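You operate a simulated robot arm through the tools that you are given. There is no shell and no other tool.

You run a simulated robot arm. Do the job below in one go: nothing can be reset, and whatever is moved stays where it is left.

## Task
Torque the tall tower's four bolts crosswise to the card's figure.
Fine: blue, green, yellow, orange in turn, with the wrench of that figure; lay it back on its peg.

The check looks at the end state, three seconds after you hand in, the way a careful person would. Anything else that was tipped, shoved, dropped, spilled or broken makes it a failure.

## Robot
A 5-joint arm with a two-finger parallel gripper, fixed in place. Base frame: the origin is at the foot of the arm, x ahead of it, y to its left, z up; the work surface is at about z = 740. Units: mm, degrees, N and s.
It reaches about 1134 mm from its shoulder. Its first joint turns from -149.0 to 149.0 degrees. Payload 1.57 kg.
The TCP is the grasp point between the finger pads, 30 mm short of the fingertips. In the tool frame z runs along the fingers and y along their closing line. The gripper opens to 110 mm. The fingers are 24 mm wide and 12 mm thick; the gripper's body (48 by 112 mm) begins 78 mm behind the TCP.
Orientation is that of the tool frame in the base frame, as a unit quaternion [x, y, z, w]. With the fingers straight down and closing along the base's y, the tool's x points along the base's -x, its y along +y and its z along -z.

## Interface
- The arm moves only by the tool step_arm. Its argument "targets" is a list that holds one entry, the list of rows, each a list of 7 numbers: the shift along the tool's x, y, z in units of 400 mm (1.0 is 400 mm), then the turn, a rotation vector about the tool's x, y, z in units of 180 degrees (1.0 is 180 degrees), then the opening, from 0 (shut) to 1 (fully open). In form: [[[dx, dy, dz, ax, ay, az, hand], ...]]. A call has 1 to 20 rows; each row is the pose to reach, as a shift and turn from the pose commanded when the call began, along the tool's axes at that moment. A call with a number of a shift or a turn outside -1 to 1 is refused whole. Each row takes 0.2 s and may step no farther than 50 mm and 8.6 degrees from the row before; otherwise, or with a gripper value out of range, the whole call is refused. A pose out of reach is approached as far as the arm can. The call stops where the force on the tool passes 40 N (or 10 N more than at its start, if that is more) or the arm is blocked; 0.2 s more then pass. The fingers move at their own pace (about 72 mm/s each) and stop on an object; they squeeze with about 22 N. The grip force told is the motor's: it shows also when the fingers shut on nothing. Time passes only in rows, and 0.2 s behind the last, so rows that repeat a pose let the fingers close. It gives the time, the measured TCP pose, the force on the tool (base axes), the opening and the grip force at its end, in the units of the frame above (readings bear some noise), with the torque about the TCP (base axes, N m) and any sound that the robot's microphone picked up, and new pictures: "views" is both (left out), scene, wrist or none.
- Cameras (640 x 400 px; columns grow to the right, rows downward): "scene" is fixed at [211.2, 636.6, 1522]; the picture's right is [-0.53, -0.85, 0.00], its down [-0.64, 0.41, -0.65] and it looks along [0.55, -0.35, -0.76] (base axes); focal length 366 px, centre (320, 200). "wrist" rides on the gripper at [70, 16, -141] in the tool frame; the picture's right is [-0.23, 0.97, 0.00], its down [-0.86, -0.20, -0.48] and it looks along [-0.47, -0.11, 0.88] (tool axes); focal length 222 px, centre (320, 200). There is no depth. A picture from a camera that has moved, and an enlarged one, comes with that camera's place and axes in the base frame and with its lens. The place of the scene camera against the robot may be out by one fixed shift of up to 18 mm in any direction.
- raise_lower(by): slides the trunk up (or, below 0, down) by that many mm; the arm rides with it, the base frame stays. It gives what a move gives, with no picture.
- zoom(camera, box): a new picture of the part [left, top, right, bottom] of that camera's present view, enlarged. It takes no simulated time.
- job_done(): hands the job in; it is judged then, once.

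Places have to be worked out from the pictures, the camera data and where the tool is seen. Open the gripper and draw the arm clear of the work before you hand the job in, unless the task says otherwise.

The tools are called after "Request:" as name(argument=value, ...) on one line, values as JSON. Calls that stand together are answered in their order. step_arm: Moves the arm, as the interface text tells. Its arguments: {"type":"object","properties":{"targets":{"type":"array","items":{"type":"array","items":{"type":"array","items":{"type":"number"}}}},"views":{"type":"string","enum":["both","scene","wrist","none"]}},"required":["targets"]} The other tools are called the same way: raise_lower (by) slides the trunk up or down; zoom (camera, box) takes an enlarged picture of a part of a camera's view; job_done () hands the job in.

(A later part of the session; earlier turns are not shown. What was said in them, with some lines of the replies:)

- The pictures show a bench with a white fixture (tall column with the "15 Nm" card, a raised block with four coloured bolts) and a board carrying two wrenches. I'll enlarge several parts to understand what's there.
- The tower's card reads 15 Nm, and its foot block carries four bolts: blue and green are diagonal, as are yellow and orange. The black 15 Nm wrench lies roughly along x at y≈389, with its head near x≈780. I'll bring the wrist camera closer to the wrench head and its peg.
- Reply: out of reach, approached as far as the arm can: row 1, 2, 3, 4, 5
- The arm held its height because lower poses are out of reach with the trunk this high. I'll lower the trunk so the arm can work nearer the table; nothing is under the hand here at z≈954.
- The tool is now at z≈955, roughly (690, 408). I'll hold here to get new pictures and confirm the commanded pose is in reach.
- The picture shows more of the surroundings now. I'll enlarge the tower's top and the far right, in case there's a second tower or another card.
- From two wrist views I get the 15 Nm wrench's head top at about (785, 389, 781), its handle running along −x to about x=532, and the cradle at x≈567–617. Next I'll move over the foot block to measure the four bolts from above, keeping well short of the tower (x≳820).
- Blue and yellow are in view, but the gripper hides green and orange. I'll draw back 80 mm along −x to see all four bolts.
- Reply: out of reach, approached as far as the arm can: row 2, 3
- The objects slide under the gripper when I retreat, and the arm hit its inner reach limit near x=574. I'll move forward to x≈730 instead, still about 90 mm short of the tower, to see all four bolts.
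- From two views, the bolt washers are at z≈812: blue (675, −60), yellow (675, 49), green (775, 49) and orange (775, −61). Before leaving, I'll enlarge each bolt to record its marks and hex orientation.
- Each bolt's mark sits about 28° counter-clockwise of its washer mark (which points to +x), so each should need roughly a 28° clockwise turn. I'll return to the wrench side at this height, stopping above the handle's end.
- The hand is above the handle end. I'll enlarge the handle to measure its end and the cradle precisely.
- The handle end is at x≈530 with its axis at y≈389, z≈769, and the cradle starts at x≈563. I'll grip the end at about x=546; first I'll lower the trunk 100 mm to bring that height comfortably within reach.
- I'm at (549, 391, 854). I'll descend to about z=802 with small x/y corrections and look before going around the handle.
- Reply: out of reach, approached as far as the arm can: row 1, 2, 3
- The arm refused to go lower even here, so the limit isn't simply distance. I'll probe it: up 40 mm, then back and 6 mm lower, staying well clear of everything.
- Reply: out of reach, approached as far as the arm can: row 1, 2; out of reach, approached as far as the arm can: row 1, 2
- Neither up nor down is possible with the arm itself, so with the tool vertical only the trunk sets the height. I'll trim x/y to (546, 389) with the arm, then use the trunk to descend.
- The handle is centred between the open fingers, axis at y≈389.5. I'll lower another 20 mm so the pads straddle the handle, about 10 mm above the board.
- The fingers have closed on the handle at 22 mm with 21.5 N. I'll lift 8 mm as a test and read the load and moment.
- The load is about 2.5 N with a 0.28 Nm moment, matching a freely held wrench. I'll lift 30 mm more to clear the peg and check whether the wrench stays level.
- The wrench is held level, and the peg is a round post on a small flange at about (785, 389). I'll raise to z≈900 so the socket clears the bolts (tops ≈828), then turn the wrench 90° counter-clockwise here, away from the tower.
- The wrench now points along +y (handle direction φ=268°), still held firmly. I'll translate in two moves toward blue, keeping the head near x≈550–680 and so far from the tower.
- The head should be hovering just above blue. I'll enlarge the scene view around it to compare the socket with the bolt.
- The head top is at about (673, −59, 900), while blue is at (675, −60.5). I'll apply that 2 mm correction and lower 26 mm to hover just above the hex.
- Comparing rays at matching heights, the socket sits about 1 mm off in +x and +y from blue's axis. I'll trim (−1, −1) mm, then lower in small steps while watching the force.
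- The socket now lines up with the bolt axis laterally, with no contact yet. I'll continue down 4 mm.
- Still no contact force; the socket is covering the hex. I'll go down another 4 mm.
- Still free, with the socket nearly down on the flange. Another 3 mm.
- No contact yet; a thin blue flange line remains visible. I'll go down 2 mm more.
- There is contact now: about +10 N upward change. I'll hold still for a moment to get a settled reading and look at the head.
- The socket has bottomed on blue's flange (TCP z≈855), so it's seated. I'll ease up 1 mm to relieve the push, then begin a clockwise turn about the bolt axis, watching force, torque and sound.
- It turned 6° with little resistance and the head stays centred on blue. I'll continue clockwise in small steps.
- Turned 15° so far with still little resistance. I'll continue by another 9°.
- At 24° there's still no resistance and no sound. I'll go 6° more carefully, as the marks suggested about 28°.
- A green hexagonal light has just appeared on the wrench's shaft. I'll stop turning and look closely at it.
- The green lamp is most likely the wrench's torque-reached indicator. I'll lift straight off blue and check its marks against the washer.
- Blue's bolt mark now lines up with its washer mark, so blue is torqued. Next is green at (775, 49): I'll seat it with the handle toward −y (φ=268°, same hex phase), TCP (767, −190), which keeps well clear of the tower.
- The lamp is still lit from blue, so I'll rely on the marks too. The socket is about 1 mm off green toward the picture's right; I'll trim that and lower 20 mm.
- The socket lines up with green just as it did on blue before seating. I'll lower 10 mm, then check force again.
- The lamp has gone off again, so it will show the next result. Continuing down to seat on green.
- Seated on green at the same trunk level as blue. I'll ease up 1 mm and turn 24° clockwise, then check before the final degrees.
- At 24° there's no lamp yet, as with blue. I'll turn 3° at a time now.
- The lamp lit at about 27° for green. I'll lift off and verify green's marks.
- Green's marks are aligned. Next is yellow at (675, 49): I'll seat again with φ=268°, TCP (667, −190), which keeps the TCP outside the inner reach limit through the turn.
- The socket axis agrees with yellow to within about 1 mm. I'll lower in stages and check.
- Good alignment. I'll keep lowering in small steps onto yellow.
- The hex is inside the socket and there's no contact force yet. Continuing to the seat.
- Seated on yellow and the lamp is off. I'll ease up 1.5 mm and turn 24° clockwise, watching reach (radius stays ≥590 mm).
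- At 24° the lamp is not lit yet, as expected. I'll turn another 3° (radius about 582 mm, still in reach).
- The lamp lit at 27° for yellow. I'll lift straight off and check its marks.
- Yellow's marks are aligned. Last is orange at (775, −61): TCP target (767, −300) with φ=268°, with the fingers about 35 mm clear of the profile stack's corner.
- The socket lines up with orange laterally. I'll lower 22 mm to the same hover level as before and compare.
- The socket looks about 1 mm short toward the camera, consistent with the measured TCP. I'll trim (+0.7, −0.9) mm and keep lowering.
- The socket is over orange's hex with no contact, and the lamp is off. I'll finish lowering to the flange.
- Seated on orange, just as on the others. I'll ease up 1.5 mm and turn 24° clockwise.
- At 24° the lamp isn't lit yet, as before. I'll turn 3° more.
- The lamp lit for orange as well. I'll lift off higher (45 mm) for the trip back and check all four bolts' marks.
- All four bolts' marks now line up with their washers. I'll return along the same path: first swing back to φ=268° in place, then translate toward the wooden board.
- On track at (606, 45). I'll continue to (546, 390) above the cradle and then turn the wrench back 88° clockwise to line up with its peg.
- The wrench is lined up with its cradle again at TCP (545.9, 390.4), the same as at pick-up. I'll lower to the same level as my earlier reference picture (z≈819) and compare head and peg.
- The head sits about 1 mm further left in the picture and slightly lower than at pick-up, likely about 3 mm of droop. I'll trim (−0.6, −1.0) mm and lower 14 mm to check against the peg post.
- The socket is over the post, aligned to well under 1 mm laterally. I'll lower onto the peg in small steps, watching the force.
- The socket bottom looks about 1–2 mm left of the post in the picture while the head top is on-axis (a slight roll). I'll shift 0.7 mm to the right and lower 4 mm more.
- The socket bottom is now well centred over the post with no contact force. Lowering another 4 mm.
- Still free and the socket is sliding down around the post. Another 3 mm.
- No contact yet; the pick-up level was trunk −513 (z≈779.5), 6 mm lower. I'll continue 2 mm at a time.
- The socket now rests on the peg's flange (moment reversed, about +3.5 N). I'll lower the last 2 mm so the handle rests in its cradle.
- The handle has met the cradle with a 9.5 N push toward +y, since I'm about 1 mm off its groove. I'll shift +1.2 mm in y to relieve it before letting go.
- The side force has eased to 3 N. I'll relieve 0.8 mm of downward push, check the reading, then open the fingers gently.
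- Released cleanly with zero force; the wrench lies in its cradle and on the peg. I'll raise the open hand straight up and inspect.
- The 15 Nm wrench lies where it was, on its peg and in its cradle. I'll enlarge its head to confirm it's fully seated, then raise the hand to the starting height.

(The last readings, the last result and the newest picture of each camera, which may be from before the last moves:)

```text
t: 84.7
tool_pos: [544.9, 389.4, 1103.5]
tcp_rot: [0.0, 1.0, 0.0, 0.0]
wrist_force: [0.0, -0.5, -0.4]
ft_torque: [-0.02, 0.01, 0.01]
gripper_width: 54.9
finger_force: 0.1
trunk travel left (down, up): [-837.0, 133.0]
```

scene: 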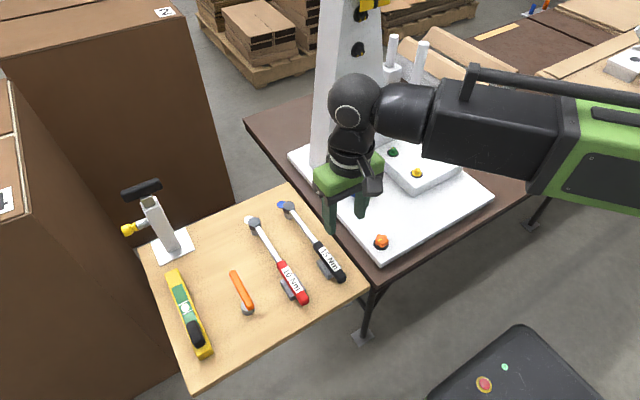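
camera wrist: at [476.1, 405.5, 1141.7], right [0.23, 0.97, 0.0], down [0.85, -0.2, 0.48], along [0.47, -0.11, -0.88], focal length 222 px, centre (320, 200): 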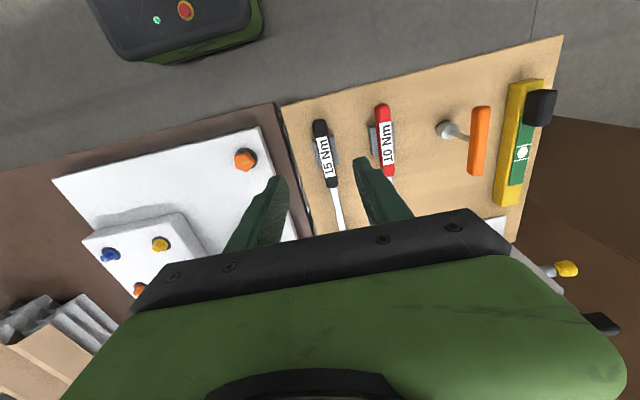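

The socket is fully down on the peg's flange. I'll move back to the starting pose, open the hand fully, and take a last look at the bolts and board.

Request:
step_arm(targets=[[[-0.1, -0.018, 0, 0, 0, 0, 0.7], [-0.2, -0.036, 0, 0, 0, 0, 0.9], [-0.3, -0.054, 0, 0, 0, 0, 1], [-0.4, -0.072, 0, 0, 0, 0, 1], [-0.477, -0.085, 0, 0, 0, 0, 1], [-0.477, -0.085, 0, 0, 0, 0, 1]]], views="both")

Request:
zoom(camera="wrist", box=[70, 90, 230, 220])

Request:
zoom(camera="scene", box=[375, 115, 471, 185])

Request:
zoom(camera="scene", box=[120, 160, 380, 370])

```text
t: 86.1
tool_pos: [737.2, 356.3, 1103.8]
tcp_rot: [0.001, 1.0, 0.0, 0.0]
wrist_force: [-0.5, 0.0, -0.5]
ft_torque: [-0.01, 0.0, 0.0]
gripper_width: 110.1
finger_force: 0.0
trunk travel left (down, up): [-837.0, 133.0]
camera wrist: at [667.0, 371.9, 1244.8], right [0.23, 0.97, 0.0], down [0.85, -0.2, 0.48], along [0.47, -0.11, -0.88], focal length 222 px, centre (320, 200)
```

scene: 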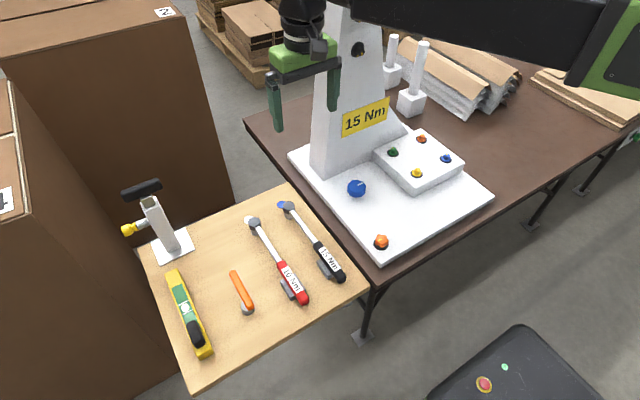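
wrist: 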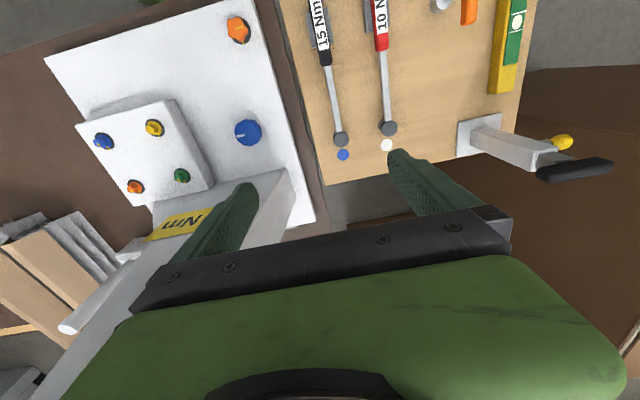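

```text
3.08 times, centred on (150, 155) of wrist
camera zoom: at [667.0, 371.9, 1244.8], right [0.23, 0.97, 0.0], down [0.85, -0.2, 0.48], along [0.47, -0.11, -0.88], focal length 684 px, centre (843, 338)
```

zoom: 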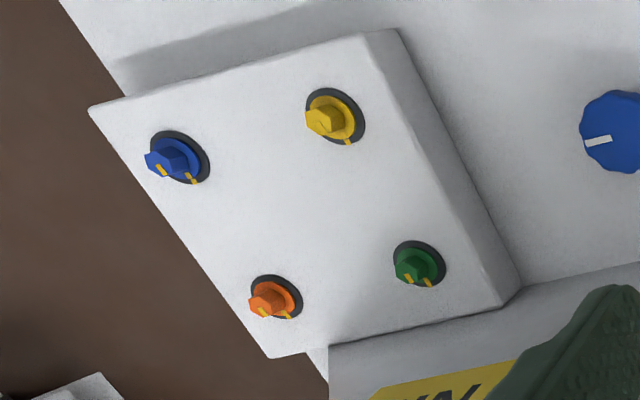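

```text
5.71 times, centred on (423, 150) of scene
camera zoom: at [211.2, 636.6, 1522.0], right [-0.53, -0.85, 0.0], down [-0.64, 0.41, -0.65], along [0.55, -0.35, -0.76], focal length 2088 px, centre (-269, 486)
```

zoom: 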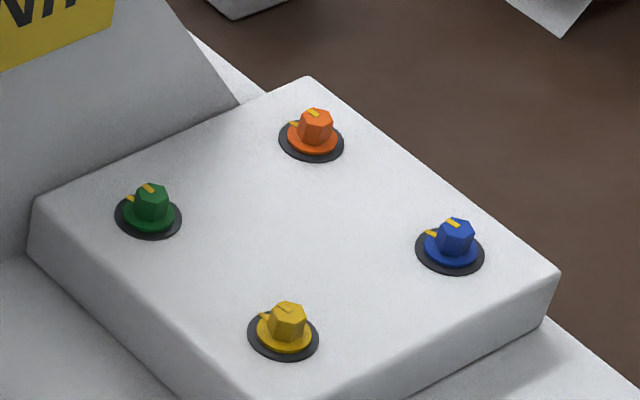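

```text
1.90 times, centred on (250, 265) of scene
camera zoom: at [211.2, 636.6, 1522.0], right [-0.53, -0.85, 0.0], down [-0.64, 0.41, -0.65], along [0.55, -0.35, -0.76], focal length 696 px, centre (453, 76)
```

zoom: 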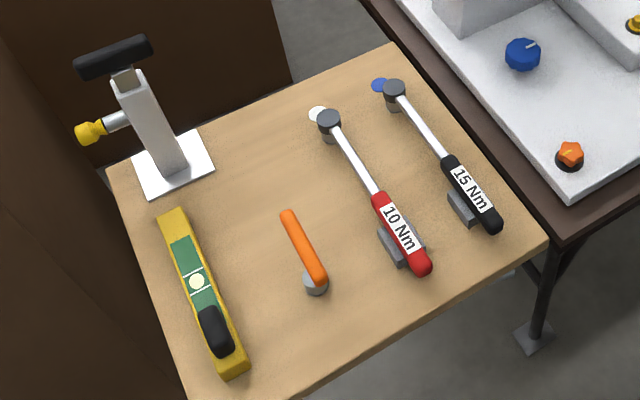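

All four bolts' marks line up with their washers: blue, green, yellow and orange, done in that order with the 15 Nm wrench. The wrench is back on its peg, nothing else has moved, and the arm is clear with its hand open, so I'm handing in.

Request:
job_done()

```text
The job is handed in.
```

I torqued the four bolts on the tall tower's foot to the card's 15 Nm, in the order blue, green, yellow, orange, and handed the job in.

- **Torque:** The 15 Nm wrench's green lamp lit for each bolt after roughly 27° of turn. After lifting off, each bolt's mark lined up with its washer mark. No click was reported, so the lamp and the marks are the evidence that torque was reached. On blue and green I turned a few degrees past the point where the lamp lit. The force readings showed no extra load there, and both marks still line up.
- **Wrench:** It is back where it was, with the socket fully down on its peg and the handle in its cradle.
- **Surroundings:** In the final pictures everything else looks where it started. The hand is open and the arm is back at its starting pose.
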